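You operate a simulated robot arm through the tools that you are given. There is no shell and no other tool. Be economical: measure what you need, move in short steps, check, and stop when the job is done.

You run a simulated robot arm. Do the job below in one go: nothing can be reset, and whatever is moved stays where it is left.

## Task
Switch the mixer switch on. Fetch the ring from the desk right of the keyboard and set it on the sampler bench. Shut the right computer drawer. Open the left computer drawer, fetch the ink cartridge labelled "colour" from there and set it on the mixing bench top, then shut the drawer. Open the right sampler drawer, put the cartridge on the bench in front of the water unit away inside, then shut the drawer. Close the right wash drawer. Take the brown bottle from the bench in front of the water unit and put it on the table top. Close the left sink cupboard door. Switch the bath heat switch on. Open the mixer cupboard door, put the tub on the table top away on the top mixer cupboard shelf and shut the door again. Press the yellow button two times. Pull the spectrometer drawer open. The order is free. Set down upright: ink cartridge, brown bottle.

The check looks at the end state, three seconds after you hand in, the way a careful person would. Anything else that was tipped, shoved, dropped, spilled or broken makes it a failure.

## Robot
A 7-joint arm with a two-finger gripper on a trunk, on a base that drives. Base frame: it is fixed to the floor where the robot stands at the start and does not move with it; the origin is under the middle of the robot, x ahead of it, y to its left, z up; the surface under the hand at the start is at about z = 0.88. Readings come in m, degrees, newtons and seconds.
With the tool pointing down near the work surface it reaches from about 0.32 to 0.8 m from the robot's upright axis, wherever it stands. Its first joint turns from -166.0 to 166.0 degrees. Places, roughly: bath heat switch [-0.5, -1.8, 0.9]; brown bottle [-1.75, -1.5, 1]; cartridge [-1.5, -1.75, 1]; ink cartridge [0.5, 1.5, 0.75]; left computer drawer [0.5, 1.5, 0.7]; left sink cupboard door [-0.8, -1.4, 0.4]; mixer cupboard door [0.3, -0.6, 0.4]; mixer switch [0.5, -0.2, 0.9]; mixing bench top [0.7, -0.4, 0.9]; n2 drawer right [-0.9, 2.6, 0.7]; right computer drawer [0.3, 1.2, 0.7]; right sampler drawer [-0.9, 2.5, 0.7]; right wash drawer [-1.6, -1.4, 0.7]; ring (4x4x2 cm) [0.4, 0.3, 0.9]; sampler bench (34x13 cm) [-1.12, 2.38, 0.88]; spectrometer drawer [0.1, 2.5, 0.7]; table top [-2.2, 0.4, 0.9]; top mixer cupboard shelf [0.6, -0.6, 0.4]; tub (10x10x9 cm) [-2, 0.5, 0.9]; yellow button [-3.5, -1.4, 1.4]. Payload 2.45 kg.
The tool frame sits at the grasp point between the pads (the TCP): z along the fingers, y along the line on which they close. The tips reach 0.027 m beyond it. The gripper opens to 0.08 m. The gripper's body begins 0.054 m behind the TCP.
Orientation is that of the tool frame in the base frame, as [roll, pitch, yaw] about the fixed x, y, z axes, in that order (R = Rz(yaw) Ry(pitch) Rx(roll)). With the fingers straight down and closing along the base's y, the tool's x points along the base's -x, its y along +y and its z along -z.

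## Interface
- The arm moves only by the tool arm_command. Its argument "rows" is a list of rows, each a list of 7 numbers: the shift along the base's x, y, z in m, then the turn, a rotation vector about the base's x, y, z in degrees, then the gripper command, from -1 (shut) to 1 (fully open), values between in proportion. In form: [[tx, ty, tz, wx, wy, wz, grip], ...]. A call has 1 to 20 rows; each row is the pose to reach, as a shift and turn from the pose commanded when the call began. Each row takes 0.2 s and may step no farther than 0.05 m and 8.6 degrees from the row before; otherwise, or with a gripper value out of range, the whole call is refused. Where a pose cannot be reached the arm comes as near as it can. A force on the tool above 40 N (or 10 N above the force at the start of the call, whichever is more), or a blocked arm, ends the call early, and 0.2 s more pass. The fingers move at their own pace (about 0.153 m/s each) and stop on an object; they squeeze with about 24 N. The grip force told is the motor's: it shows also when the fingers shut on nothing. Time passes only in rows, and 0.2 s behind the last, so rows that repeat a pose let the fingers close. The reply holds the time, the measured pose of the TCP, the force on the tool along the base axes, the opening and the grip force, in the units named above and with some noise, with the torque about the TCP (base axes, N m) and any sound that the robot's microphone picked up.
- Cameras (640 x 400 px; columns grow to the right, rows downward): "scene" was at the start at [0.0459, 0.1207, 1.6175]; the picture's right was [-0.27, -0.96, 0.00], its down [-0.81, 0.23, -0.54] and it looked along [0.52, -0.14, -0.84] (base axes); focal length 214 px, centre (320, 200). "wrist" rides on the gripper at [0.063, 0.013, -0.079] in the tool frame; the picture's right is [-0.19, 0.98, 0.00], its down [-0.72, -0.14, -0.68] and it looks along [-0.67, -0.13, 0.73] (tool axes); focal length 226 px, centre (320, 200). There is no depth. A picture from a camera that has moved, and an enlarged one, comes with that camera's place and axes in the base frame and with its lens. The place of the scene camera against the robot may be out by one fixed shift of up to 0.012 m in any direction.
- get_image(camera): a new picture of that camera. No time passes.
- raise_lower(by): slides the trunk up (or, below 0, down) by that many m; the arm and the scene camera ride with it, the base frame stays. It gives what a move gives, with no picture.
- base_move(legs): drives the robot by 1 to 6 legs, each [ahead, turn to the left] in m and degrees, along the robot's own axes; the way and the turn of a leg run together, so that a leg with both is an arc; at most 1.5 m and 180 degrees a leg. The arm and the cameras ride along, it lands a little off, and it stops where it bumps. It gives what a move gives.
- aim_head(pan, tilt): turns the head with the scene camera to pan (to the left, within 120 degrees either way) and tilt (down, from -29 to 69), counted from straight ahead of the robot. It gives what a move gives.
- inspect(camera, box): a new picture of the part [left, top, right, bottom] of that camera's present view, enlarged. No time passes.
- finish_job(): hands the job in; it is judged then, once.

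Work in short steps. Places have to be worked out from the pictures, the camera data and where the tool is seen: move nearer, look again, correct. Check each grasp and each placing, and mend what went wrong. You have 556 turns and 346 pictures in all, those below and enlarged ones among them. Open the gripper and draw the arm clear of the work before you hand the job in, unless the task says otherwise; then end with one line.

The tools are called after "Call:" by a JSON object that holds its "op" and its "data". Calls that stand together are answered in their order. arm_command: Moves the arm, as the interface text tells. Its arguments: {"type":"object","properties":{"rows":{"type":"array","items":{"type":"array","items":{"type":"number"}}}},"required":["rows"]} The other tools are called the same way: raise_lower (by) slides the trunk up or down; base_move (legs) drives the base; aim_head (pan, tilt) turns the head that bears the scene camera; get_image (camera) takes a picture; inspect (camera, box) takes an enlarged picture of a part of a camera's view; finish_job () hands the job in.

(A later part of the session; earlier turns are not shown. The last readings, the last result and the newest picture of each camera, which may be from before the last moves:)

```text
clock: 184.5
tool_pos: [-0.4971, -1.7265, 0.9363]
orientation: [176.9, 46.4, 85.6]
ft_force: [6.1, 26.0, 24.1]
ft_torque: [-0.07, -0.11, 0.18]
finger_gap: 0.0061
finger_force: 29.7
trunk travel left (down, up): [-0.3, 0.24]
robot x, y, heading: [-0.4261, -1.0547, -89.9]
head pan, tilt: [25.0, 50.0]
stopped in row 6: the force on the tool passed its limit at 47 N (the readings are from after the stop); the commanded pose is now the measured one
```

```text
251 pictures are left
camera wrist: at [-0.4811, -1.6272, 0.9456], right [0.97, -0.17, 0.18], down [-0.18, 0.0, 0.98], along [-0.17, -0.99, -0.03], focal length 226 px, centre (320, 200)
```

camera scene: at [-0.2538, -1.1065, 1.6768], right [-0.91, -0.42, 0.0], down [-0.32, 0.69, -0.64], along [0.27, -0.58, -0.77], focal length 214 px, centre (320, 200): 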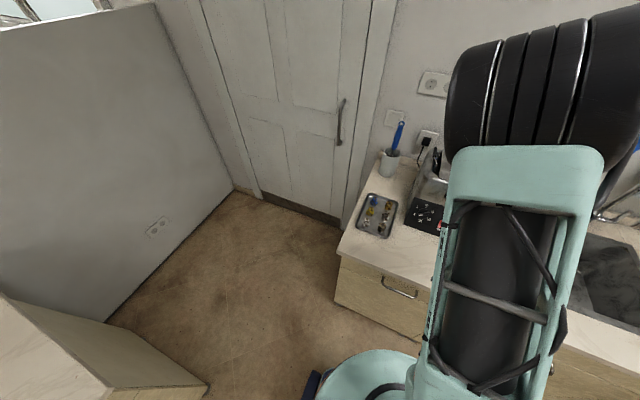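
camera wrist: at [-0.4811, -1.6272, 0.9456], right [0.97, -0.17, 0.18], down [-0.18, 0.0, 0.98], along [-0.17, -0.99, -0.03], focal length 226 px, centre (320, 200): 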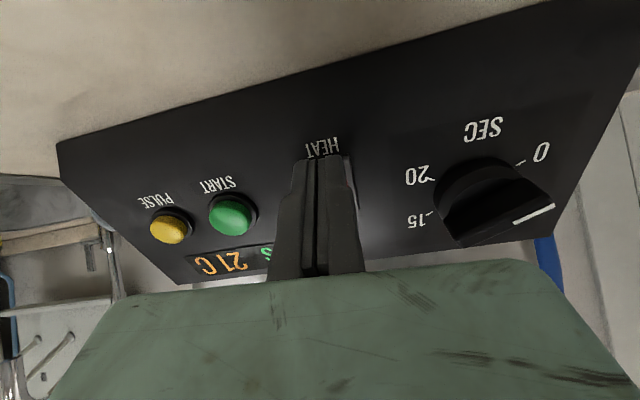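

The display reads 21 °C now - something is heating. I back off and look at rocker and display.

Call:
{"op": "arm_command", "data": {"rows": [[0, 0.03, 0.03, 0, 0, 0, -1], [0, 0.05, 0.07, 0, 0, 0, -1], [0, 0.05, 0.1, 0, 0, 0, -1]]}}

Call:
{"op": "inspect", "data": {"camera": "wrist", "box": [160, 20, 480, 180]}}

```text
clock: 185.3
tool_pos: [-0.4979, -1.6823, 1.0332]
orientation: [176.9, 46.1, 85.6]
ft_force: [-1.1, 0.2, 0.3]
ft_torque: [-0.02, -0.05, 0.02]
finger_gap: 0.0
finger_force: 29.8
trunk travel left (down, up): [-0.3, 0.24]
robot x, y, heading: [-0.4257, -1.0538, -89.9]
head pan, tilt: [25.0, 50.0]
```

```text
2.00 times, centred on (320, 100) of wrist
camera zoom: at [-0.4818, -1.5811, 1.0424], right [0.97, -0.17, 0.18], down [-0.18, 0.0, 0.98], along [-0.17, -0.99, -0.03], focal length 452 px, centre (320, 400)
```

zoom: 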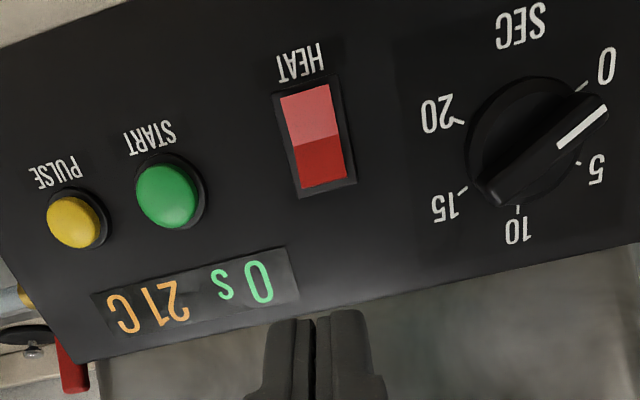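

The shading suggests the state now equals the initial one, and the temperature rose after the first press. I wait a few seconds and read the display to determine which.

Call:
{"op": "arm_command", "data": {"rows": [[0, 0, 0, 0, 0, 0, -1], [0, 0, 0, 0, 0, 0, -1], [0, 0, 0, 0, 0, 0, -1], [0, 0, 0, 0, 0, 0, -1], [0, 0, 0, 0, 0, 0, -1], [0, 0, 0, 0, 0, 0, -1], [0, 0, 0, 0, 0, 0, -1], [0, 0, 0, 0, 0, 0, -1], [0, 0, 0, 0, 0, 0, -1], [0, 0, 0, 0, 0, 0, -1], [0, 0, 0, 0, 0, 0, -1], [0, 0, 0, 0, 0, 0, -1], [0, 0, 0, 0, 0, 0, -1], [0, 0, 0, 0, 0, 0, -1], [0, 0, 0, 0, 0, 0, -1]]}}

Call:
{"op": "inspect", "data": {"camera": "wrist", "box": [190, 20, 370, 180]}}

```text
clock: 188.5
tool_pos: [-0.4975, -1.6819, 1.0312]
orientation: [176.9, 46.1, 85.6]
ft_force: [1.1, -0.5, -0.8]
ft_torque: [-0.01, -0.03, 0.02]
finger_gap: 0.0001
finger_force: 29.3
trunk travel left (down, up): [-0.3, 0.24]
robot x, y, heading: [-0.4278, -1.0571, -90.2]
head pan, tilt: [25.0, 50.0]
```

```text
2.50 times, centred on (280, 100) of wrist
camera zoom: at [-0.4817, -1.5817, 1.0422], right [0.97, -0.17, 0.18], down [-0.18, 0.0, 0.98], along [-0.17, -0.99, -0.03], focal length 565 px, centre (420, 450)
```

zoom: 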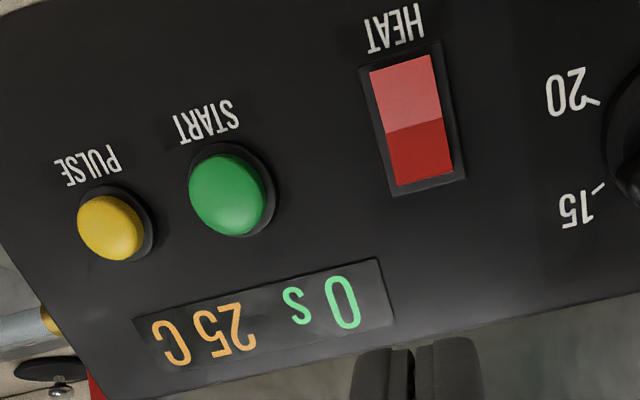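

The temperature is climbing steadily (25 °C): the heat is on. Next I open the mixer cupboard door while the hand is free; back up, turn to face the mixing bench and look.

Call:
{"op": "arm_command", "data": {"rows": [[0, 0.04, 0.03, 0, 0, 0, -1], [0, 0.08, 0.06, 0, 0, 0, -1], [0, 0.12, 0.09, 0, 0, 0, -1]]}}

Call:
{"op": "base_move", "data": {"legs": [[-0.5, 0], [0, 90]]}}

Call:
{"op": "get_image", "data": {"camera": "scene"}}

```text
clock: 189.3
tool_pos: [-0.4954, -1.5604, 1.1226]
orientation: [177.0, 46.1, 85.6]
ft_force: [-0.3, 0.7, 0.3]
ft_torque: [0.0, 0.0, 0.0]
finger_gap: 0.0
finger_force: 30.3
trunk travel left (down, up): [-0.3, 0.24]
robot x, y, heading: [-0.4248, -1.0532, -90.2]
head pan, tilt: [25.0, 50.0]
```

```text
clock: 196.2
tool_pos: [0.0824, -0.6134, 1.1198]
orientation: [176.9, 46.0, 176.7]
ft_force: [-0.9, 0.1, 0.6]
ft_torque: [0.01, 0.03, 0.04]
finger_gap: 0.0
finger_force: 29.9
trunk travel left (down, up): [-0.3, 0.24]
robot x, y, heading: [-0.4284, -0.5552, 1.1]
head pan, tilt: [25.0, 50.0]
```

```text
248 pictures are left
camera scene: at [-0.3804, -0.3811, 1.677], right [0.44, -0.9, 0.0], down [-0.69, -0.34, -0.64], along [0.58, 0.28, -0.77], focal length 214 px, centre (320, 200)
```

scene: 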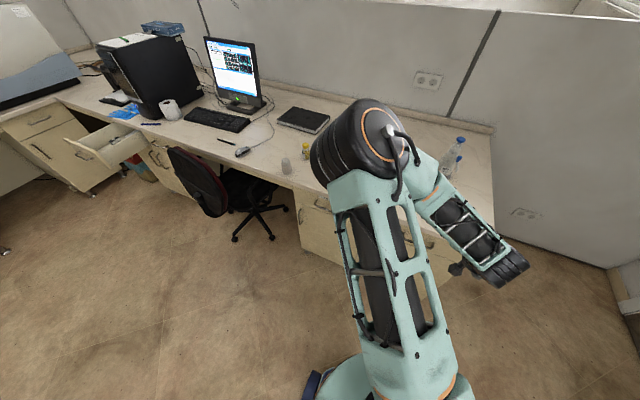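

Call:
{"op": "get_image", "data": {"camera": "wrist"}}

Call:
{"op": "aim_head", "data": {"pan": -45, "tilt": 50}}

Call:
{"op": "get_image", "data": {"camera": "scene"}}

```text
247 pictures are left
camera wrist: at [-0.0183, -0.6005, 1.1304], right [0.15, 0.97, 0.18], down [0.0, -0.18, 0.98], along [0.99, -0.15, -0.03], focal length 226 px, centre (320, 200)
```

wrist: 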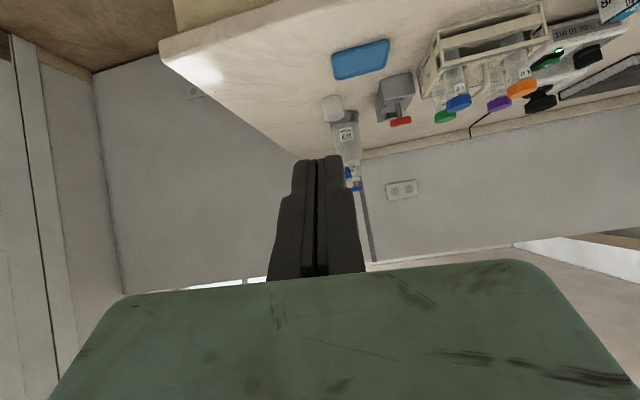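

```text
clock: 197.6
tool_pos: [0.0821, -0.6152, 1.1195]
orientation: [176.9, 46.1, 176.7]
ft_force: [0.4, 0.3, 0.2]
ft_torque: [0.0, 0.0, -0.03]
finger_gap: 0.0
finger_force: 29.5
trunk travel left (down, up): [-0.3, 0.24]
robot x, y, heading: [-0.4271, -0.5527, 0.7]
head pan, tilt: [-45.0, 50.0]
```

```text
246 pictures are left
camera scene: at [-0.3943, -0.4684, 1.677], right [-0.69, -0.72, 0.0], down [-0.55, 0.53, -0.64], along [0.46, -0.45, -0.77], focal length 214 px, centre (320, 200)
```

scene: 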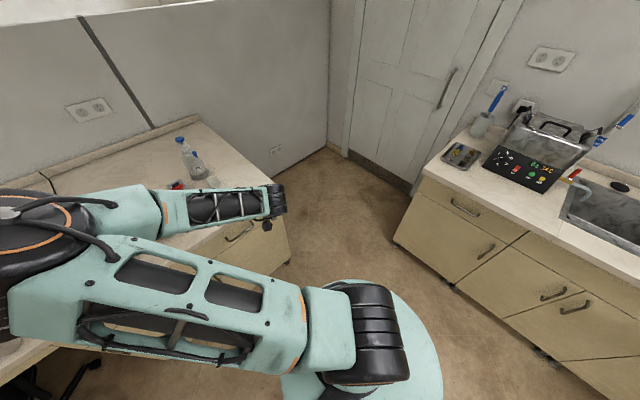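

The arm blocks the view; I back off 0.5 m and look at the cupboard front from further away.

Call:
{"op": "base_move", "data": {"legs": [[-0.45, 0]]}}

Call:
{"op": "aim_head", "data": {"pan": 15, "tilt": 35}}

Call:
{"op": "get_image", "data": {"camera": "scene"}}

Call:
{"op": "aim_head", "data": {"pan": -30, "tilt": 35}}

Call:
{"op": "get_image", "data": {"camera": "scene"}}

```text
clock: 200.3
tool_pos: [-0.3678, -0.6228, 1.1198]
orientation: [176.9, 46.1, 176.5]
ft_force: [-0.3, -0.4, 0.4]
ft_torque: [0.0, -0.01, 0.02]
finger_gap: 0.0001
finger_force: 30.1
trunk travel left (down, up): [-0.3, 0.24]
robot x, y, heading: [-0.8753, -0.5571, 0.5]
head pan, tilt: [-45.0, 50.0]
```

```text
clock: 201.6
tool_pos: [-0.366, -0.6221, 1.1195]
orientation: [176.9, 46.1, 176.5]
ft_force: [-0.1, 0.6, 0.0]
ft_torque: [0.01, -0.02, -0.02]
finger_gap: 0.0004
finger_force: 29.5
trunk travel left (down, up): [-0.3, 0.24]
robot x, y, heading: [-0.8751, -0.5613, 1.1]
head pan, tilt: [15.0, 35.0]
```

```text
245 pictures are left
camera scene: at [-0.8133, -0.3977, 1.6987], right [0.27, -0.96, 0.0], down [-0.55, -0.16, -0.82], along [0.79, 0.22, -0.57], focal length 214 px, centre (320, 200)
```

scene: 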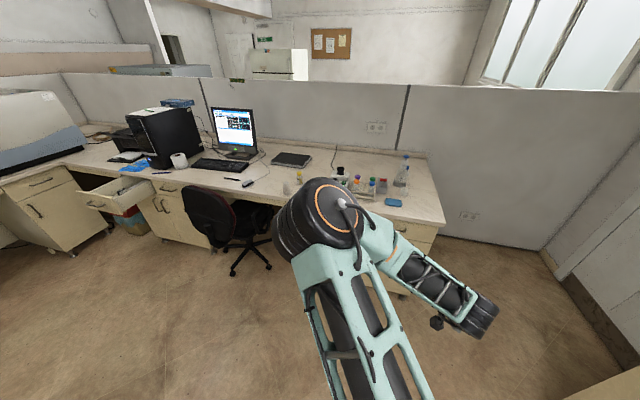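

```text
clock: 202.7
tool_pos: [-0.3662, -0.623, 1.1212]
orientation: [176.9, 46.1, 176.5]
ft_force: [0.4, 0.6, -0.2]
ft_torque: [-0.02, -0.03, 0.01]
finger_gap: 0.0
finger_force: 29.7
trunk travel left (down, up): [-0.3, 0.24]
robot x, y, heading: [-0.8736, -0.5618, 1.0]
head pan, tilt: [-30.0, 35.0]
```

```text
244 pictures are left
camera scene: at [-0.8212, -0.4645, 1.6987], right [-0.49, -0.87, 0.0], down [-0.5, 0.28, -0.82], along [0.72, -0.4, -0.57], focal length 214 px, centre (320, 200)
```

scene: 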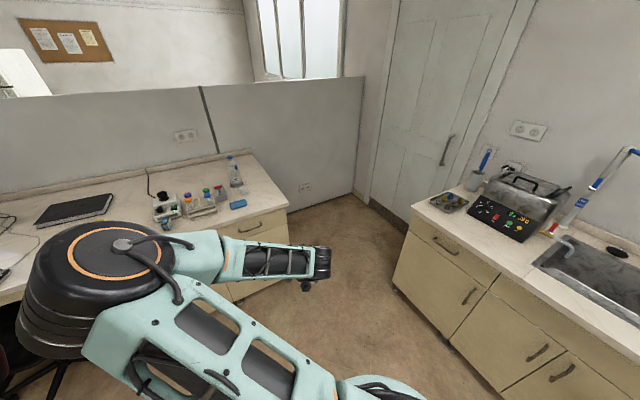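

I turn the robot right 60° so that the arm is out of the camera's view toward the cupboard.

Call:
{"op": "base_move", "data": {"legs": [[0, -60]]}}

Call:
{"op": "aim_head", "data": {"pan": 55, "tilt": 38}}

Call:
{"op": "get_image", "data": {"camera": "scene"}}

```text
clock: 205.8
tool_pos: [-0.6563, -1.0246, 1.1201]
orientation: [177.0, 46.0, 118.7]
ft_force: [-0.2, -0.4, -0.3]
ft_torque: [-0.01, 0.02, -0.02]
finger_gap: 0.0002
finger_force: 29.5
trunk travel left (down, up): [-0.3, 0.24]
robot x, y, heading: [-0.8737, -0.5584, -57.1]
head pan, tilt: [-30.0, 35.0]
```

```text
clock: 207.3
tool_pos: [-0.6564, -1.0246, 1.1192]
orientation: [176.9, 46.1, 118.7]
ft_force: [-0.5, 0.9, -0.3]
ft_torque: [-0.01, -0.02, 0.03]
finger_gap: 0.0
finger_force: 30.0
trunk travel left (down, up): [-0.3, 0.24]
robot x, y, heading: [-0.8723, -0.5632, -57.0]
head pan, tilt: [55.0, 38.0]
```

```text
243 pictures are left
camera scene: at [-0.6832, -0.472, 1.6941], right [-0.04, -1.0, 0.0], down [-0.62, 0.02, -0.79], along [0.79, -0.03, -0.62], focal length 214 px, centre (320, 200)
```

scene: 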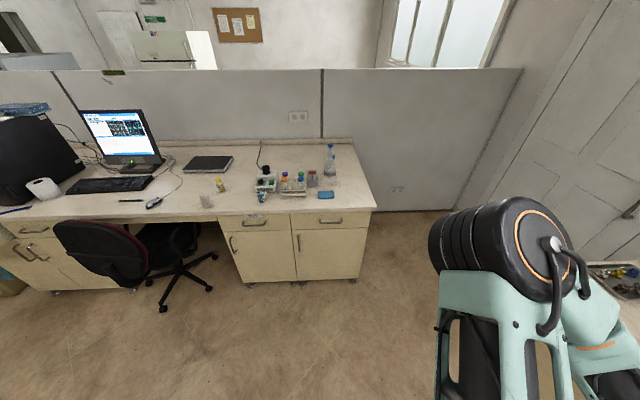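

Call:
{"op": "inspect", "data": {"camera": "scene", "box": [210, 200, 390, 300]}}

```text
3.56 times, centred on (300, 250) of scene
camera zoom: at [-0.6832, -0.472, 1.6941], right [-0.04, -1.0, 0.0], down [-0.62, 0.02, -0.79], along [0.79, -0.03, -0.62], focal length 763 px, centre (391, 22)
```

zoom: 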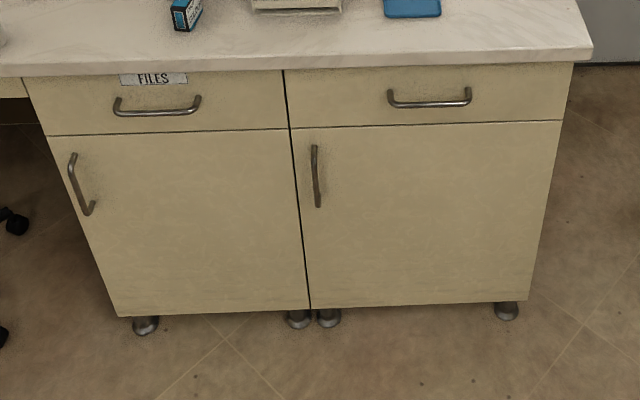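

The mixer cupboard (right unit): door y≈-0.34…-0.83, hinged right, handle bar at ≈[0.26,-0.37,0.57]. I drive to about (-0.5,-0.25) facing +x, then set the tool horizontal and low.

Call:
{"op": "base_move", "data": {"legs": [[0, 97], [0.45, 0], [0, -40]]}}

Call:
{"op": "arm_command", "data": {"rows": [[0, 0, 0, 0, -7.5, 0, -1], [0, 0, 0, 0, -15, 0, -1], [0, 0, 0, 0, -22.5, 0, -1], [0, 0, 0, 0, -30, 0, -1], [0, 0, 0, 0, -37.5, 0, -1], [0, 0, 0, 0, -44, 0, -1]]}}

Call:
{"op": "raise_lower", "data": {"by": -0.3}}

```text
clock: 216.2
tool_pos: [-0.0297, -0.3115, 1.1192]
orientation: [176.8, 46.0, 177.7]
ft_force: [-0.3, -0.2, 0.2]
ft_torque: [-0.03, -0.01, 0.01]
finger_gap: 0.0
finger_force: 29.0
trunk travel left (down, up): [-0.3, 0.24]
robot x, y, heading: [-0.5422, -0.264, 2.0]
head pan, tilt: [55.0, 38.0]
```

```text
clock: 217.7
tool_pos: [-0.034, -0.3385, 1.1288]
orientation: [81.1, 88.2, 84.0]
ft_force: [-1.4, -7.7, -0.1]
ft_torque: [0.0, -0.02, 0.55]
finger_gap: 0.0003
finger_force: 29.9
out of reach, approached as far as the arm can: row 3, 4, 5, 6
trunk travel left (down, up): [-0.3, 0.24]
robot x, y, heading: [-0.5419, -0.2562, 1.6]
head pan, tilt: [55.0, 38.0]
```

```text
clock: 220.7
tool_pos: [-0.0339, -0.3408, 0.8278]
orientation: [89.3, 88.1, 91.6]
ft_force: [-0.7, -0.3, 0.8]
ft_torque: [0.01, -0.02, -0.01]
finger_gap: 0.0
finger_force: 29.9
trunk travel left (down, up): [0.0, 0.54]
robot x, y, heading: [-0.5386, -0.2632, 2.1]
head pan, tilt: [55.0, 38.0]
```

Call:
{"op": "aim_head", "data": {"pan": -10, "tilt": 50}}

Call:
{"op": "get_image", "data": {"camera": "scene"}}

Call:
{"op": "get_image", "data": {"camera": "wrist"}}

```text
clock: 222.0
tool_pos: [-0.0351, -0.3413, 0.827]
orientation: [89.4, 88.1, 91.8]
ft_force: [-0.5, 0.4, -0.2]
ft_torque: [0.01, 0.04, 0.0]
finger_gap: 0.0001
finger_force: 29.9
trunk travel left (down, up): [0.0, 0.54]
robot x, y, heading: [-0.5386, -0.2579, 2.0]
head pan, tilt: [-10.0, 50.0]
```

```text
241 pictures are left
camera scene: at [-0.4885, -0.1327, 1.377], right [-0.14, -0.99, 0.0], down [-0.76, 0.11, -0.64], along [0.64, -0.09, -0.77], focal length 214 px, centre (320, 200)
```

scene: 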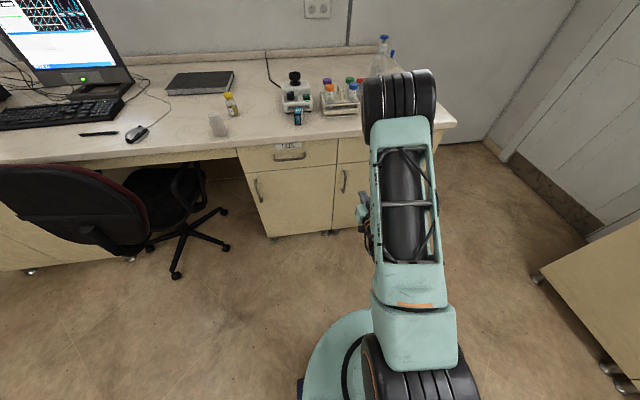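

```text
240 pictures are left
camera wrist: at [-0.1143, -0.3304, 0.7649], right [-0.04, 0.97, 0.23], down [-0.67, -0.19, 0.71], along [0.74, -0.12, 0.66], focal length 226 px, centre (320, 200)
```

wrist: 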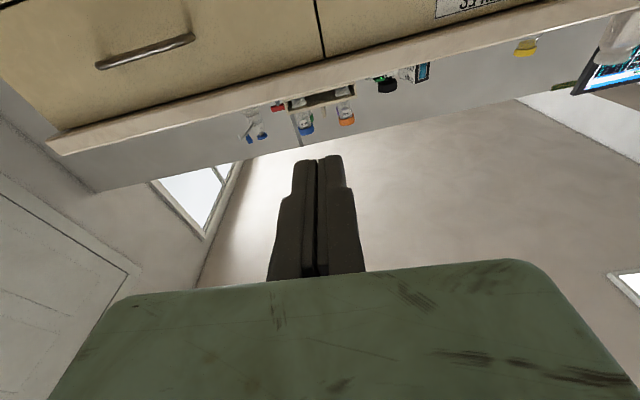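

Handle ≈[0.27,-0.355,0.59]. I lower the hand to z≈0.6 in front of it with fingers open.

Call:
{"op": "arm_command", "data": {"rows": [[0.02, -0.003, -0.04, 0, 0, 0, 0], [0.04, -0.006, -0.08, 0, 0, 0, 1], [0.06, -0.009, -0.12, 0, 0, 0, 1], [0.08, -0.012, -0.16, 0, 0, 0, 1], [0.1, -0.014, -0.2, 0, 0, 0, 1], [0.12, -0.014, -0.23, 0, 0, 0, 1]]}}

Call:
{"op": "get_image", "data": {"camera": "scene"}}

Call:
{"op": "get_image", "data": {"camera": "wrist"}}

```text
clock: 223.4
tool_pos: [0.0853, -0.3794, 0.6001]
orientation: [92.2, 87.4, 95.7]
ft_force: [0.2, 0.9, 0.5]
ft_torque: [-0.04, 0.06, 0.0]
finger_gap: 0.08
finger_force: 0.0
out of reach, approached as far as the arm can: row 1, 2, 3, 4, 5, 6
trunk travel left (down, up): [0.0, 0.54]
robot x, y, heading: [-0.5392, -0.258, 1.9]
head pan, tilt: [-10.0, 50.0]
```

```text
239 pictures are left
camera scene: at [-0.4888, -0.1329, 1.377], right [-0.14, -0.99, 0.0], down [-0.76, 0.11, -0.64], along [0.64, -0.09, -0.77], focal length 214 px, centre (320, 200)
```

scene: 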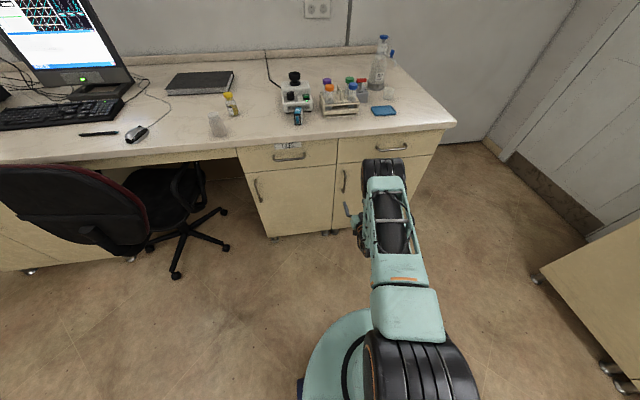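

```text
238 pictures are left
camera wrist: at [0.0048, -0.3688, 0.5385], right [-0.06, 0.97, 0.24], down [-0.67, -0.22, 0.71], along [0.74, -0.12, 0.66], focal length 226 px, centre (320, 200)
```

wrist: 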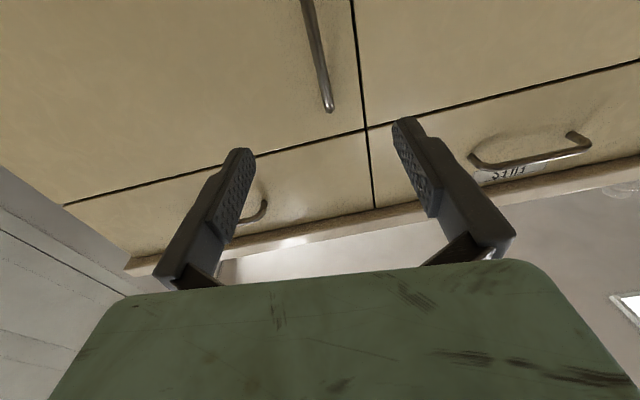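

Bar at y≈-0.367, z 0.5–0.63. I advance straight to it, with small last steps, and grip.

Call:
{"op": "arm_command", "data": {"rows": [[0.04, 0.012, -0.01, 0, 0, 0, 1], [0.08, 0.012, -0.01, 0, 0, 0, 1], [0.12, 0.012, -0.01, 0, 0, 0, 1], [0.14, 0.012, -0.01, 0, 0, 0, 1], [0.155, 0.012, -0.01, 0, 0, 0, 1], [0.165, 0.012, -0.01, 0, 0, 0, 1]]}}

Call:
{"op": "get_image", "data": {"camera": "wrist"}}

```text
clock: 224.8
tool_pos: [0.2511, -0.3703, 0.5894]
orientation: [91.7, 87.8, 94.3]
ft_force: [-12.3, -3.7, 2.8]
ft_torque: [-0.11, -0.09, -0.78]
finger_gap: 0.0768
finger_force: 0.1
out of reach, approached as far as the arm can: row 1, 2, 3, 4, 5, 6
trunk travel left (down, up): [0.0, 0.54]
robot x, y, heading: [-0.5386, -0.2553, 1.6]
head pan, tilt: [-10.0, 50.0]
```

```text
237 pictures are left
camera wrist: at [0.1708, -0.3609, 0.5272], right [-0.05, 0.97, 0.23], down [-0.67, -0.2, 0.71], along [0.74, -0.12, 0.66], focal length 226 px, centre (320, 200)
```

wrist: 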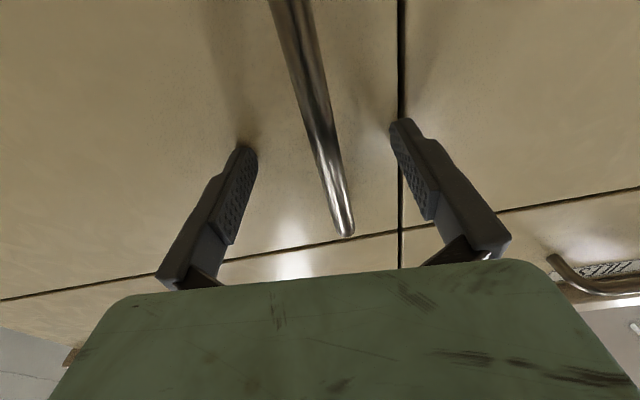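

Straddled. Back off 3 mm and close on the bar.

Call:
{"op": "arm_command", "data": {"rows": [[-0.003, 0, -0.01, 0, 0, 0, 1], [-0.003, 0, -0.01, 0, 0, 0, 0], [-0.003, 0, -0.01, 0, 0, 0, -1], [-0.003, 0, -0.01, 0, 0, 0, -1], [-0.003, 0, -0.01, 0, 0, 0, -1]]}}

Call:
{"op": "get_image", "data": {"camera": "wrist"}}

```text
clock: 226.2
tool_pos: [0.2496, -0.3666, 0.5798]
orientation: [88.3, 87.8, 91.7]
ft_force: [0.2, 2.8, 1.7]
ft_torque: [-0.58, 0.14, 0.01]
finger_gap: 0.0116
finger_force: 38.8
trunk travel left (down, up): [0.0, 0.54]
robot x, y, heading: [-0.5385, -0.2602, 1.8]
head pan, tilt: [-10.0, 50.0]
stopped in row 5: the force on the tool passed its limit at 41 N (the readings are from after the stop); the commanded pose is now the measured one
```

```text
236 pictures are left
camera wrist: at [0.1701, -0.3558, 0.5172], right [-0.06, 0.97, 0.23], down [-0.67, -0.21, 0.71], along [0.74, -0.11, 0.66], focal length 226 px, centre (320, 200)
```

wrist: 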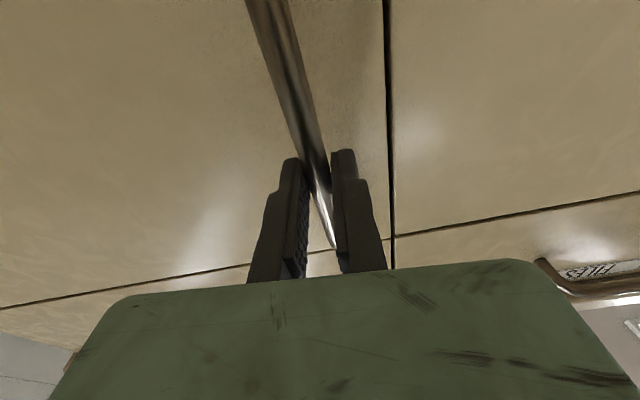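

Gripped. I pull the door open along its arc (hinge ≈(0.29,-0.83)), turning the tool with it, first 15°.

Call:
{"op": "arm_command", "data": {"rows": [[-0.016, -0.002, 0, 0, 0, 2, -1], [-0.04, -0.0054, 0, 0, 0, 5, -1], [-0.06, -0.0095, 0, 0, 0, 7.5, -1], [-0.08, -0.0144, 0, 0, 0, 10, -1], [-0.1, -0.02, 0, 0, 0, 12.5, -1], [-0.118, -0.0262, 0, 0, 0, 15, -1]]}}

Call:
{"op": "get_image", "data": {"camera": "scene"}}

```text
clock: 227.6
tool_pos: [0.1329, -0.3937, 0.5813]
orientation: [90.4, 87.8, 108.6]
ft_force: [-1.9, 3.8, -0.4]
ft_torque: [-0.84, 0.65, -0.04]
finger_gap: 0.0115
finger_force: 38.6
trunk travel left (down, up): [0.0, 0.54]
robot x, y, heading: [-0.5359, -0.2586, 1.9]
head pan, tilt: [-10.0, 50.0]
```

```text
235 pictures are left
camera scene: at [-0.4878, -0.1322, 1.377], right [-0.14, -0.99, 0.0], down [-0.76, 0.11, -0.64], along [0.64, -0.09, -0.77], focal length 214 px, centre (320, 200)
```

scene: 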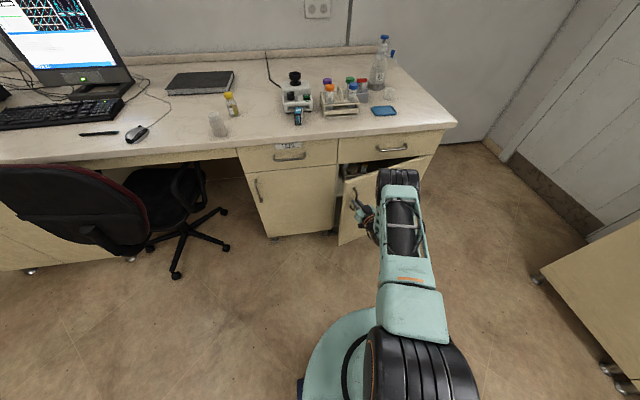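

The door follows. I continue the arc to ~45°.

Call:
{"op": "arm_command", "data": {"rows": [[-0.019, -0.0072, 0, 0, 0, 2.5, -1], [-0.038, -0.0153, 0, 0, 0, 5, -1], [-0.056, -0.0243, 0, 0, 0, 7.5, -1], [-0.074, -0.0341, 0, 0, 0, 10, -1], [-0.091, -0.0446, 0, 0, 0, 12.5, -1], [-0.108, -0.0558, 0, 0, 0, 15, -1], [-0.124, -0.068, 0, 0, 0, 17.5, -1], [-0.14, -0.0805, 0, 0, 0, 20, -1], [-0.155, -0.094, 0, 0, 0, 22.5, -1], [-0.17, -0.1078, 0, 0, 0, 25, -1], [-0.184, -0.1225, 0, 0, 0, 27.5, -1], [-0.1974, -0.1377, 0, 0, 0, 30, -1]]}}

Call:
{"op": "get_image", "data": {"camera": "scene"}}

```text
clock: 229.4
tool_pos: [-0.0018, -0.4732, 0.5793]
orientation: [88.2, 88.1, 125.4]
ft_force: [4.5, -4.9, -3.5]
ft_torque: [-0.82, -0.03, -0.15]
finger_gap: 0.0115
finger_force: 38.9
trunk travel left (down, up): [0.0, 0.54]
robot x, y, heading: [-0.5401, -0.2616, 1.7]
head pan, tilt: [-10.0, 50.0]
stopped in row 9: the force on the tool passed its limit at 43 N (the readings are from after the stop); the commanded pose is now the measured one
```

```text
234 pictures are left
camera scene: at [-0.487, -0.1329, 1.3769], right [-0.14, -0.99, 0.0], down [-0.76, 0.11, -0.64], along [0.64, -0.09, -0.77], focal length 214 px, centre (320, 200)
```

scene: 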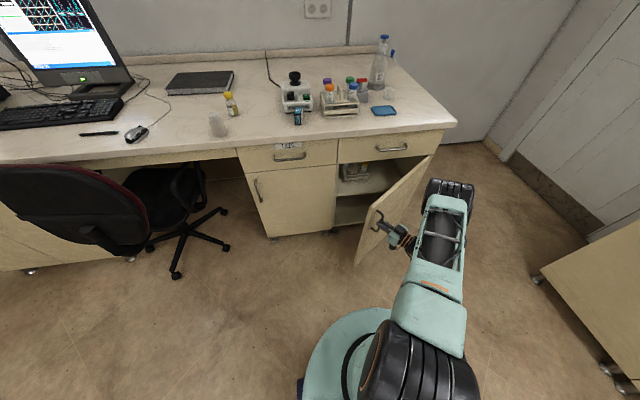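

Opened ~35°; the fitted hinge is (0.293,-0.819). I continue along the refitted arc.

Call:
{"op": "arm_command", "data": {"rows": [[-0.0151, -0.0135, 0, 0, 0, 3.5, -1], [-0.029, -0.027, 0, 0, 0, 6, -1], [-0.0429, -0.0418, 0, 0, 0, 8.5, -1], [-0.0556, -0.0565, 0, 0, 0, 11, -1], [-0.0681, -0.0723, 0, 0, 0, 13.5, -1], [-0.0794, -0.0881, 0, 0, 0, 16, -1]]}}

Call:
{"op": "get_image", "data": {"camera": "scene"}}

```text
clock: 230.8
tool_pos: [-0.0821, -0.5614, 0.5794]
orientation: [85.5, 88.2, 138.8]
ft_force: [13.4, -9.4, -8.0]
ft_torque: [0.19, -0.94, -0.16]
finger_gap: 0.0117
finger_force: 38.9
trunk travel left (down, up): [0.0, 0.54]
robot x, y, heading: [-0.5375, -0.2586, 2.0]
head pan, tilt: [-10.0, 50.0]
```

```text
233 pictures are left
camera scene: at [-0.4867, -0.1334, 1.377], right [-0.14, -0.99, 0.0], down [-0.76, 0.11, -0.64], along [0.64, -0.09, -0.77], focal length 214 px, centre (320, 200)
```

scene: 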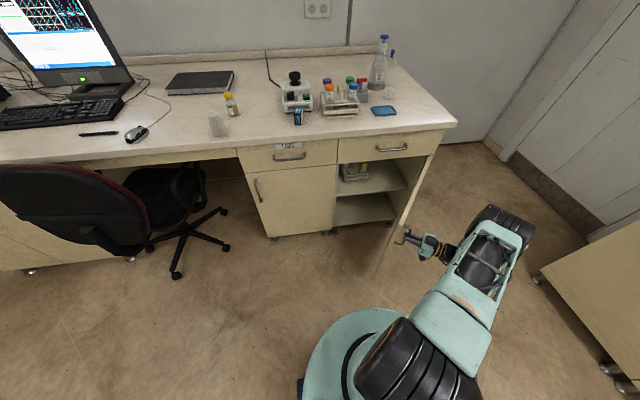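

~52° open. I continue to ~80°.

Call:
{"op": "arm_command", "data": {"rows": [[-0.0164, -0.027, 0, 0, 0, 4, -1], [-0.0316, -0.0549, 0, 0, 0, 8, -1], [-0.0447, -0.0837, 0, 0, 0, 12, -1], [-0.0558, -0.1134, 0, 0, 0, 16, -1], [-0.0648, -0.1438, 0, 0, 0, 20, -1], [-0.0717, -0.1748, 0, 0, 0, 24, -1], [-0.0764, -0.2062, 0, 0, 0, 28, -1]]}}

Call:
{"op": "get_image", "data": {"camera": "scene"}}

```text
clock: 231.8
tool_pos: [-0.1388, -0.6709, 0.5779]
orientation: [101.0, 86.9, 169.9]
ft_force: [10.5, -3.4, -1.9]
ft_torque: [-0.83, -0.43, -0.16]
finger_gap: 0.0118
finger_force: 39.1
out of reach, approached as far as the arm can: row 5
trunk travel left (down, up): [0.0, 0.54]
robot x, y, heading: [-0.5402, -0.2592, 1.8]
head pan, tilt: [-10.0, 50.0]
stopped in row 5: the force on the tool passed its limit at 104 N (the readings are from after the stop); the commanded pose is now the measured one
```

```text
232 pictures are left
camera scene: at [-0.4867, -0.1322, 1.3769], right [-0.14, -0.99, 0.0], down [-0.76, 0.11, -0.64], along [0.64, -0.09, -0.77], focal length 214 px, centre (320, 200)
```

scene: 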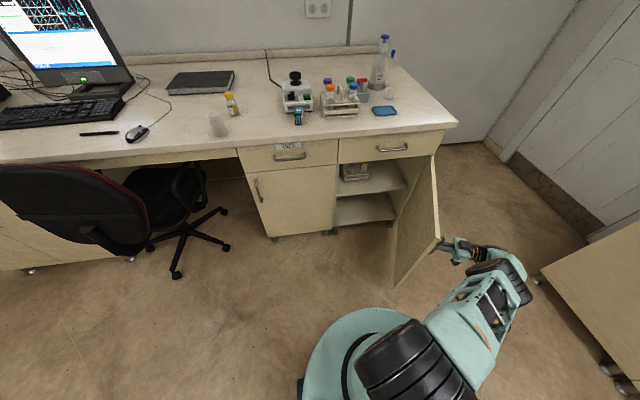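

~68° open; reach is limited in this pose. I release, back off and lift above the door to re-approach from the inside.

Call:
{"op": "arm_command", "data": {"rows": [[0, 0, 0, 0, 0, 0, 0], [0, 0, 0, 0, 0, 0, 1], [0, 0, 0, 0, 0, 0, 1], [-0.01, -0.028, 0, 0, 0, 0, 1], [-0.02, -0.056, 0, 0, 0, 0, 1], [-0.03, -0.08, 0, 0, 0, 0, 1]]}}

Call:
{"op": "get_image", "data": {"camera": "wrist"}}

```text
clock: 233.1
tool_pos: [-0.1829, -0.6896, 0.5653]
orientation: [97.5, 82.8, 164.6]
ft_force: [11.9, -3.6, -3.1]
ft_torque: [-0.25, 0.0, -0.35]
finger_gap: 0.0798
finger_force: 0.0
out of reach, approached as far as the arm can: row 4, 5, 6
trunk travel left (down, up): [0.0, 0.54]
robot x, y, heading: [-0.536, -0.2587, 2.1]
head pan, tilt: [-10.0, 50.0]
stopped in row 6: the force on the tool passed its limit at 127 N (the readings are from after the stop); the commanded pose is now the measured one
```

```text
231 pictures are left
camera wrist: at [-0.2319, -0.756, 0.5052], right [-0.87, 0.37, 0.31], down [-0.05, -0.71, 0.71], along [0.48, 0.6, 0.64], focal length 226 px, centre (320, 200)
```

wrist: 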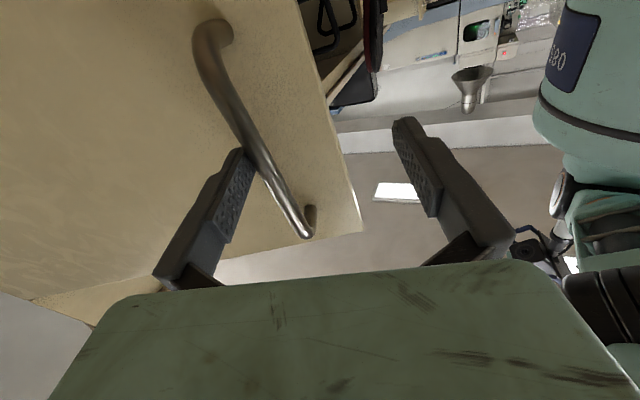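

The arm is at its limit there; I use a small base turn to the right, which draws the hand back off the handle.

Call:
{"op": "base_move", "data": {"legs": [[0, -9]]}}

Call:
{"op": "get_image", "data": {"camera": "wrist"}}

Call:
{"op": "get_image", "data": {"camera": "scene"}}

```text
clock: 233.8
tool_pos: [-0.1854, -0.6968, 0.5661]
orientation: [98.2, 83.5, 163.9]
ft_force: [4.9, -1.2, -1.1]
ft_torque: [-0.05, 0.01, -0.17]
finger_gap: 0.0797
finger_force: 0.2
trunk travel left (down, up): [0.0, 0.54]
robot x, y, heading: [-0.5408, -0.2577, 1.5]
head pan, tilt: [-10.0, 50.0]
stopped in leg 1: the force on the tool passed its limit at 61 N (the readings are from after the stop); the commanded pose is now the measured one
```

```text
230 pictures are left
camera wrist: at [-0.236, -0.7616, 0.5062], right [-0.87, 0.4, 0.3], down [-0.07, -0.7, 0.71], along [0.49, 0.59, 0.64], focal length 226 px, centre (320, 200)
```

wrist: 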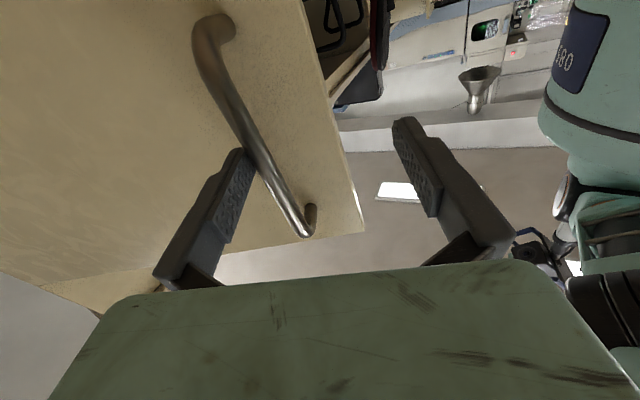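

```text
229 pictures are left
camera scene: at [-0.4859, -0.1336, 1.3771], right [-0.15, -0.99, 0.0], down [-0.76, 0.12, -0.64], along [0.64, -0.1, -0.77], focal length 214 px, centre (320, 200)
```

scene: 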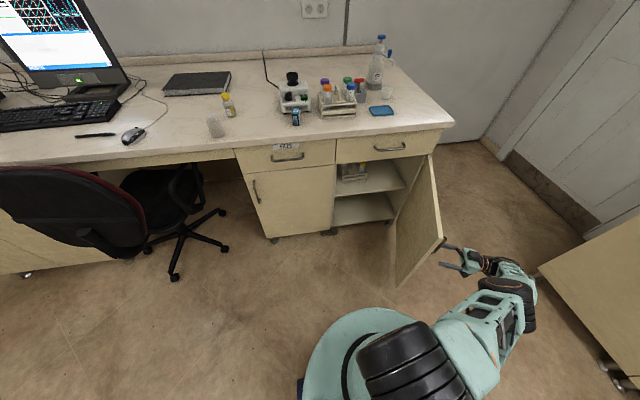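

The left finger is close against the bar. I turn the tool back clockwise while shifting -y a little, so the bar clears and the pose becomes reachable.

Call:
{"op": "arm_command", "data": {"rows": [[0.003, -0.008, 0, 0, 0, -4, 1], [0.005, -0.016, 0, 0, 0, -8, 1], [0.005, -0.025, 0, 0, 0, -12, 1], [0.003, -0.035, 0, 0, 0, -16, 1], [-0.005, -0.045, 0, 0, 0, -20, 1]]}}

Call:
{"op": "get_image", "data": {"camera": "wrist"}}

```text
clock: 235.0
tool_pos: [-0.1908, -0.7418, 0.5663]
orientation: [98.5, 83.4, 144.1]
ft_force: [1.3, 0.8, -0.5]
ft_torque: [0.01, 0.02, 0.02]
finger_gap: 0.0802
finger_force: 0.0
trunk travel left (down, up): [0.0, 0.54]
robot x, y, heading: [-0.5383, -0.2622, 1.2]
head pan, tilt: [-10.0, 50.0]
```

```text
228 pictures are left
camera wrist: at [-0.2604, -0.7859, 0.5061], right [-0.68, 0.67, 0.3], down [-0.31, -0.63, 0.71], along [0.67, 0.39, 0.64], focal length 226 px, centre (320, 200)
```

wrist: 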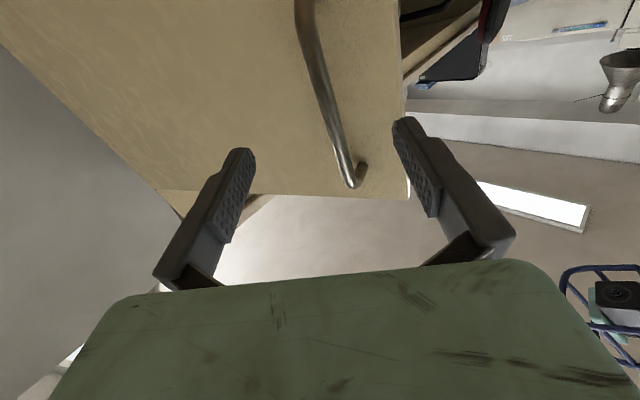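

Free. I raise the trunk so the hand clears the door top.

Call:
{"op": "arm_command", "data": {"rows": [[-0.02, -0.015, 0.0, 0, 0, 0, 0], [-0.03, -0.025, 0.0, 0, 0, 0, -1]]}}

Call:
{"op": "raise_lower", "data": {"by": 0.3}}

Call:
{"op": "get_image", "data": {"camera": "scene"}}

```text
clock: 235.6
tool_pos: [-0.2211, -0.7656, 0.5652]
orientation: [97.8, 83.4, 143.6]
ft_force: [0.7, 0.1, 0.1]
ft_torque: [0.0, 0.01, 0.0]
finger_gap: 0.0
finger_force: 24.0
trunk travel left (down, up): [0.0, 0.54]
robot x, y, heading: [-0.538, -0.2596, 1.3]
head pan, tilt: [-10.0, 50.0]
```

```text
clock: 238.6
tool_pos: [-0.22, -0.7665, 0.865]
orientation: [98.2, 83.5, 143.8]
ft_force: [-0.7, 0.0, 0.1]
ft_torque: [-0.01, -0.01, 0.0]
finger_gap: 0.0004
finger_force: 24.2
trunk travel left (down, up): [-0.3, 0.24]
robot x, y, heading: [-0.5344, -0.2532, 1.1]
head pan, tilt: [-10.0, 50.0]
```

```text
227 pictures are left
camera scene: at [-0.4863, -0.1336, 1.6769], right [-0.15, -0.99, 0.0], down [-0.76, 0.12, -0.64], along [0.64, -0.1, -0.77], focal length 214 px, centre (320, 200)
```

scene: 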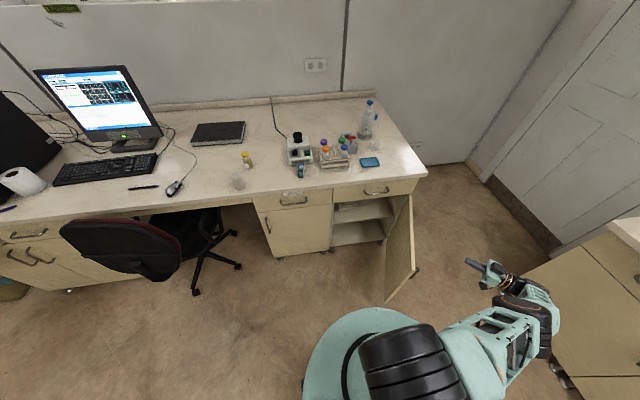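

The door is ~70° open. I'll push it wider from inside: swing the hand around the door's free edge (above it) to its inner side.

Call:
{"op": "arm_command", "data": {"rows": [[-0.01, 0.045, 0.01, 0, 0, -8, -1], [-0.01, 0.09, 0.01, 0, 0, -16, -1], [-0.01, 0.135, 0.01, 0, 0, -24, -1], [0.0, 0.18, 0.01, 0, 0, -32, -1], [0.02, 0.22, 0.01, 0, 0, -38, -1], [0.05, 0.25, 0.01, 0, 0, -38, -1], [0.09, 0.26, 0.01, 0, 0, -38, -1], [0.12, 0.26, 0.01, 0, 0, -38, -1]]}}

Call:
{"op": "raise_lower", "data": {"by": -0.25}}

Call:
{"op": "get_image", "data": {"camera": "scene"}}

```text
clock: 240.4
tool_pos: [-0.1082, -0.5291, 0.8826]
orientation: [99.6, 83.1, 108.1]
ft_force: [1.6, -1.0, -0.2]
ft_torque: [-0.02, -0.02, -0.05]
finger_gap: 0.0004
finger_force: 24.0
out of reach, approached as far as the arm can: row 7, 8
trunk travel left (down, up): [-0.3, 0.24]
robot x, y, heading: [-0.5373, -0.2597, 1.4]
head pan, tilt: [-10.0, 50.0]
```

```text
clock: 243.0
tool_pos: [-0.1109, -0.5289, 0.6344]
orientation: [98.7, 83.1, 107.2]
ft_force: [0.4, 1.3, 0.4]
ft_torque: [-0.01, 0.01, -0.03]
finger_gap: 0.0002
finger_force: 23.3
trunk travel left (down, up): [-0.05, 0.49]
robot x, y, heading: [-0.5366, -0.2616, 1.5]
head pan, tilt: [-10.0, 50.0]
```

```text
226 pictures are left
camera scene: at [-0.4864, -0.1333, 1.4271], right [-0.15, -0.99, 0.0], down [-0.76, 0.12, -0.64], along [0.64, -0.1, -0.77], focal length 214 px, centre (320, 200)
```

scene: 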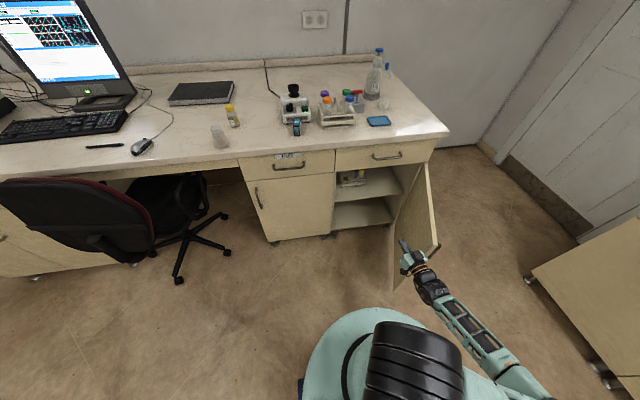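

Hand is inside the door. I push it open along -y.

Call:
{"op": "arm_command", "data": {"rows": [[0, -0.04, 0, 0, 0, 0, -1], [0, -0.08, 0, 0, 0, 0, -1], [0, -0.11, 0, 0, 0, 0, -1], [0.0, -0.135, 0, 0, 0, 0, -1], [0.0, -0.16, 0, 0, 0, 0, -1], [0.0, -0.185, 0, 0, 0, 0, -1], [0.0, -0.21, 0, 0, 0, 0, -1], [0.0, -0.235, 0, 0, 0, 0, -1], [0.0, -0.26, 0, 0, 0, 0, -1]]}}

Call:
{"op": "get_image", "data": {"camera": "scene"}}

```text
clock: 245.0
tool_pos: [-0.1114, -0.7898, 0.6357]
orientation: [98.6, 83.1, 107.2]
ft_force: [-0.5, 0.1, 0.1]
ft_torque: [0.01, 0.0, 0.01]
finger_gap: 0.0001
finger_force: 24.0
trunk travel left (down, up): [-0.05, 0.49]
robot x, y, heading: [-0.5385, -0.2598, 1.5]
head pan, tilt: [-10.0, 50.0]
```

```text
225 pictures are left
camera scene: at [-0.4865, -0.1333, 1.427], right [-0.15, -0.99, 0.0], down [-0.76, 0.12, -0.64], along [0.64, -0.1, -0.77], focal length 214 px, centre (320, 200)
```

scene: 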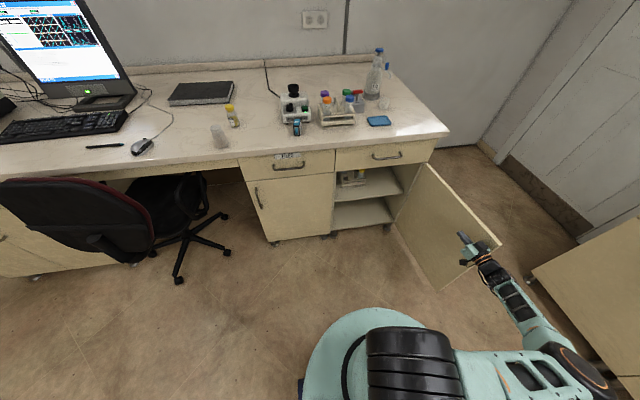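

The door is open past 90°. I withdraw the hand and raise up.

Call:
{"op": "arm_command", "data": {"rows": [[-0.04, 0.02, 0, 0, 0, 0, -1], [-0.07, 0.05, 0, 0, 0, 0, -1], [-0.1, 0.09, 0, 0, 0, 0, -1], [-0.1, 0.13, 0, 0, 0, 0, -1], [-0.1, 0.17, 0.0, 0, 0, 0, -1], [-0.08, 0.21, 0.0, 0, 0, 0, -1]]}}

Call:
{"op": "raise_lower", "data": {"by": 0.3}}

Call:
{"op": "arm_command", "data": {"rows": [[0.02, 0.02, 0.03, 0, 8, 0, -1], [0.04, 0.04, 0.06, 0, 16, 0, -1], [0.06, 0.06, 0.09, 0, 24, 0, -1], [0.08, 0.08, 0.11, 0, 32, 0, -1], [0.08, 0.1, 0.13, 0, 40, 0, -1], [0.08, 0.12, 0.15, 0, 48, 0, -1]]}}

```text
clock: 246.4
tool_pos: [-0.1921, -0.5788, 0.635]
orientation: [99.2, 83.1, 107.5]
ft_force: [-0.9, 0.2, 0.4]
ft_torque: [0.0, 0.0, 0.02]
finger_gap: 0.0001
finger_force: 23.8
trunk travel left (down, up): [-0.05, 0.49]
robot x, y, heading: [-0.5382, -0.2648, 1.3]
head pan, tilt: [-10.0, 50.0]
```

```text
clock: 249.4
tool_pos: [-0.192, -0.5794, 0.9347]
orientation: [98.8, 83.1, 107.3]
ft_force: [0.4, 0.3, 0.1]
ft_torque: [0.02, -0.01, 0.02]
finger_gap: 0.0001
finger_force: 23.9
trunk travel left (down, up): [-0.35, 0.19]
robot x, y, heading: [-0.5401, -0.2639, 1.2]
head pan, tilt: [-10.0, 50.0]
```

```text
clock: 250.8
tool_pos: [-0.11, -0.4568, 1.086]
orientation: [166.1, 39.5, 171.5]
ft_force: [-0.4, 0.7, -0.5]
ft_torque: [-0.02, -0.03, -0.01]
finger_gap: 0.0
finger_force: 24.3
trunk travel left (down, up): [-0.35, 0.19]
robot x, y, heading: [-0.538, -0.2608, 1.5]
head pan, tilt: [-10.0, 50.0]
```

Next the wash drawer (handle ≈[-1.6,-1.25,0.76]). I reverse over to about (-1.4,-0.5) and turn to face the sink bench.

Call:
{"op": "base_move", "data": {"legs": [[0, 15], [-0.9, 0], [0, -106]]}}

Call:
{"op": "aim_head", "data": {"pan": 20, "tilt": 40}}

Call:
{"op": "get_image", "data": {"camera": "scene"}}

```text
clock: 261.2
tool_pos: [-1.6476, -0.9377, 1.0859]
orientation: [165.9, 39.7, 78.5]
ft_force: [-0.2, -0.4, 0.5]
ft_torque: [-0.01, -0.01, 0.03]
finger_gap: 0.0
finger_force: 23.5
trunk travel left (down, up): [-0.35, 0.19]
robot x, y, heading: [-1.4306, -0.5221, -91.6]
head pan, tilt: [-10.0, 50.0]
```

```text
clock: 262.1
tool_pos: [-1.6473, -0.9373, 1.0851]
orientation: [166.0, 39.6, 78.6]
ft_force: [-1.1, 0.8, 0.1]
ft_torque: [0.03, -0.02, -0.01]
finger_gap: 0.0002
finger_force: 23.7
trunk travel left (down, up): [-0.35, 0.19]
robot x, y, heading: [-1.4305, -0.5227, -91.8]
head pan, tilt: [20.0, 40.0]
```

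```text
224 pictures are left
camera scene: at [-1.2625, -0.5865, 1.7412], right [-0.95, -0.32, 0.0], down [-0.2, 0.61, -0.77], along [0.24, -0.73, -0.64], focal length 214 px, centre (320, 200)
```

scene: 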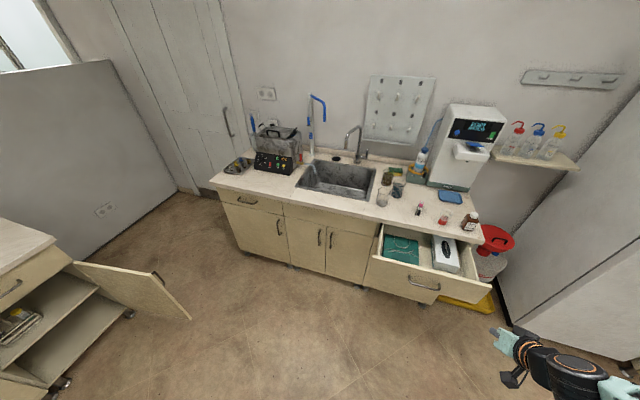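

Call:
{"op": "inspect", "data": {"camera": "scene", "box": [370, 170, 500, 300]}}

```text
3.08 times, centred on (435, 235) of scene
camera zoom: at [-1.2625, -0.5865, 1.7412], right [-0.95, -0.32, 0.0], down [-0.2, 0.61, -0.77], along [0.24, -0.73, -0.64], focal length 660 px, centre (-34, 92)
```

zoom: 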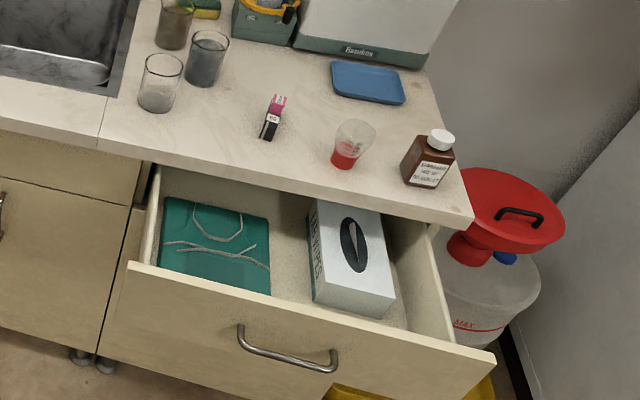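

I turn the tool horizontal (pointing -y) and lower to z≈0.80, just above the drawer's handle bar.

Call:
{"op": "arm_command", "data": {"rows": [[0.01, -0.01, 0, -7.0, 1.6, -0.34, -1], [0.02, -0.02, 0, -14.1, 3.2, -0.69, -1], [0.03, -0.03, 0, -21.1, 4.8, -1.0, -1], [0.04, -0.04, 0, -28.1, 6.4, -1.4, -1], [0.05, -0.05, 0, -35.2, 8, -1.7, -1], [0.06, -0.06, 0, -42.2, 9.6, -2.1, -1], [0.067, -0.06, 0, -49.2, 11.1, -2.4, -1]]}}

Call:
{"op": "raise_lower", "data": {"by": -0.28}}

Call:
{"op": "get_image", "data": {"camera": "scene"}}

Call:
{"op": "get_image", "data": {"camera": "wrist"}}

```text
clock: 263.7
tool_pos: [-1.581, -0.9977, 1.0849]
orientation: [-20.4, 89.8, -110.4]
ft_force: [-0.9, 0.4, 0.4]
ft_torque: [0.02, -0.01, 0.02]
finger_gap: 0.0
finger_force: 24.0
trunk travel left (down, up): [-0.35, 0.19]
robot x, y, heading: [-1.4284, -0.5183, -91.5]
head pan, tilt: [20.0, 40.0]
```

```text
clock: 266.6
tool_pos: [-1.5812, -0.9972, 0.8045]
orientation: [-31.4, 89.9, -121.3]
ft_force: [-0.7, -0.4, -0.8]
ft_torque: [-0.03, 0.04, 0.03]
finger_gap: 0.0
finger_force: 23.5
trunk travel left (down, up): [-0.07, 0.47]
robot x, y, heading: [-1.4233, -0.5248, -91.7]
head pan, tilt: [20.0, 40.0]
```

```text
222 pictures are left
camera scene: at [-1.2623, -0.5864, 1.4613], right [-0.95, -0.32, 0.0], down [-0.2, 0.61, -0.77], along [0.24, -0.73, -0.64], focal length 214 px, centre (320, 200)
```

scene: 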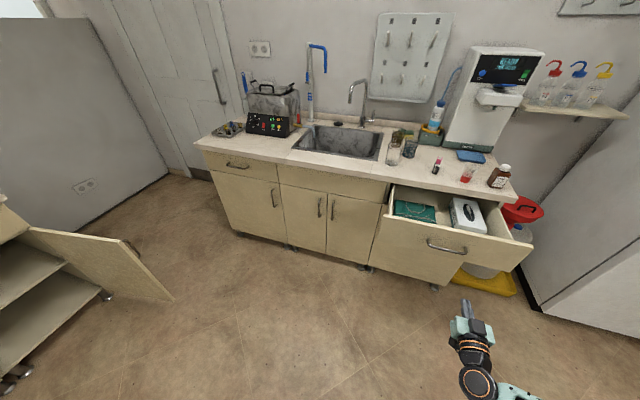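

```text
221 pictures are left
camera wrist: at [-1.5679, -0.9185, 0.7426], right [0.98, 0.0, 0.19], down [-0.14, 0.68, 0.72], along [-0.13, -0.73, 0.67], focal length 226 px, centre (320, 200)
```

wrist: 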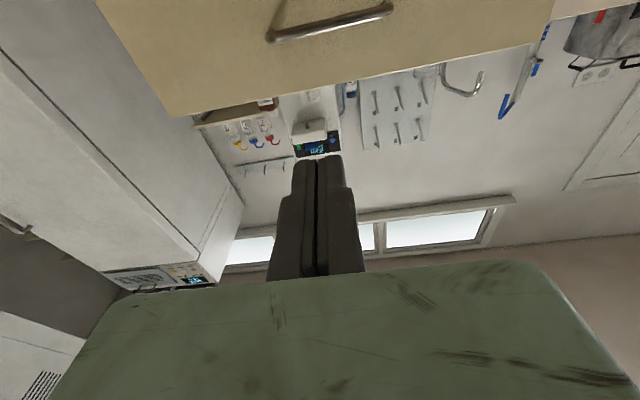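

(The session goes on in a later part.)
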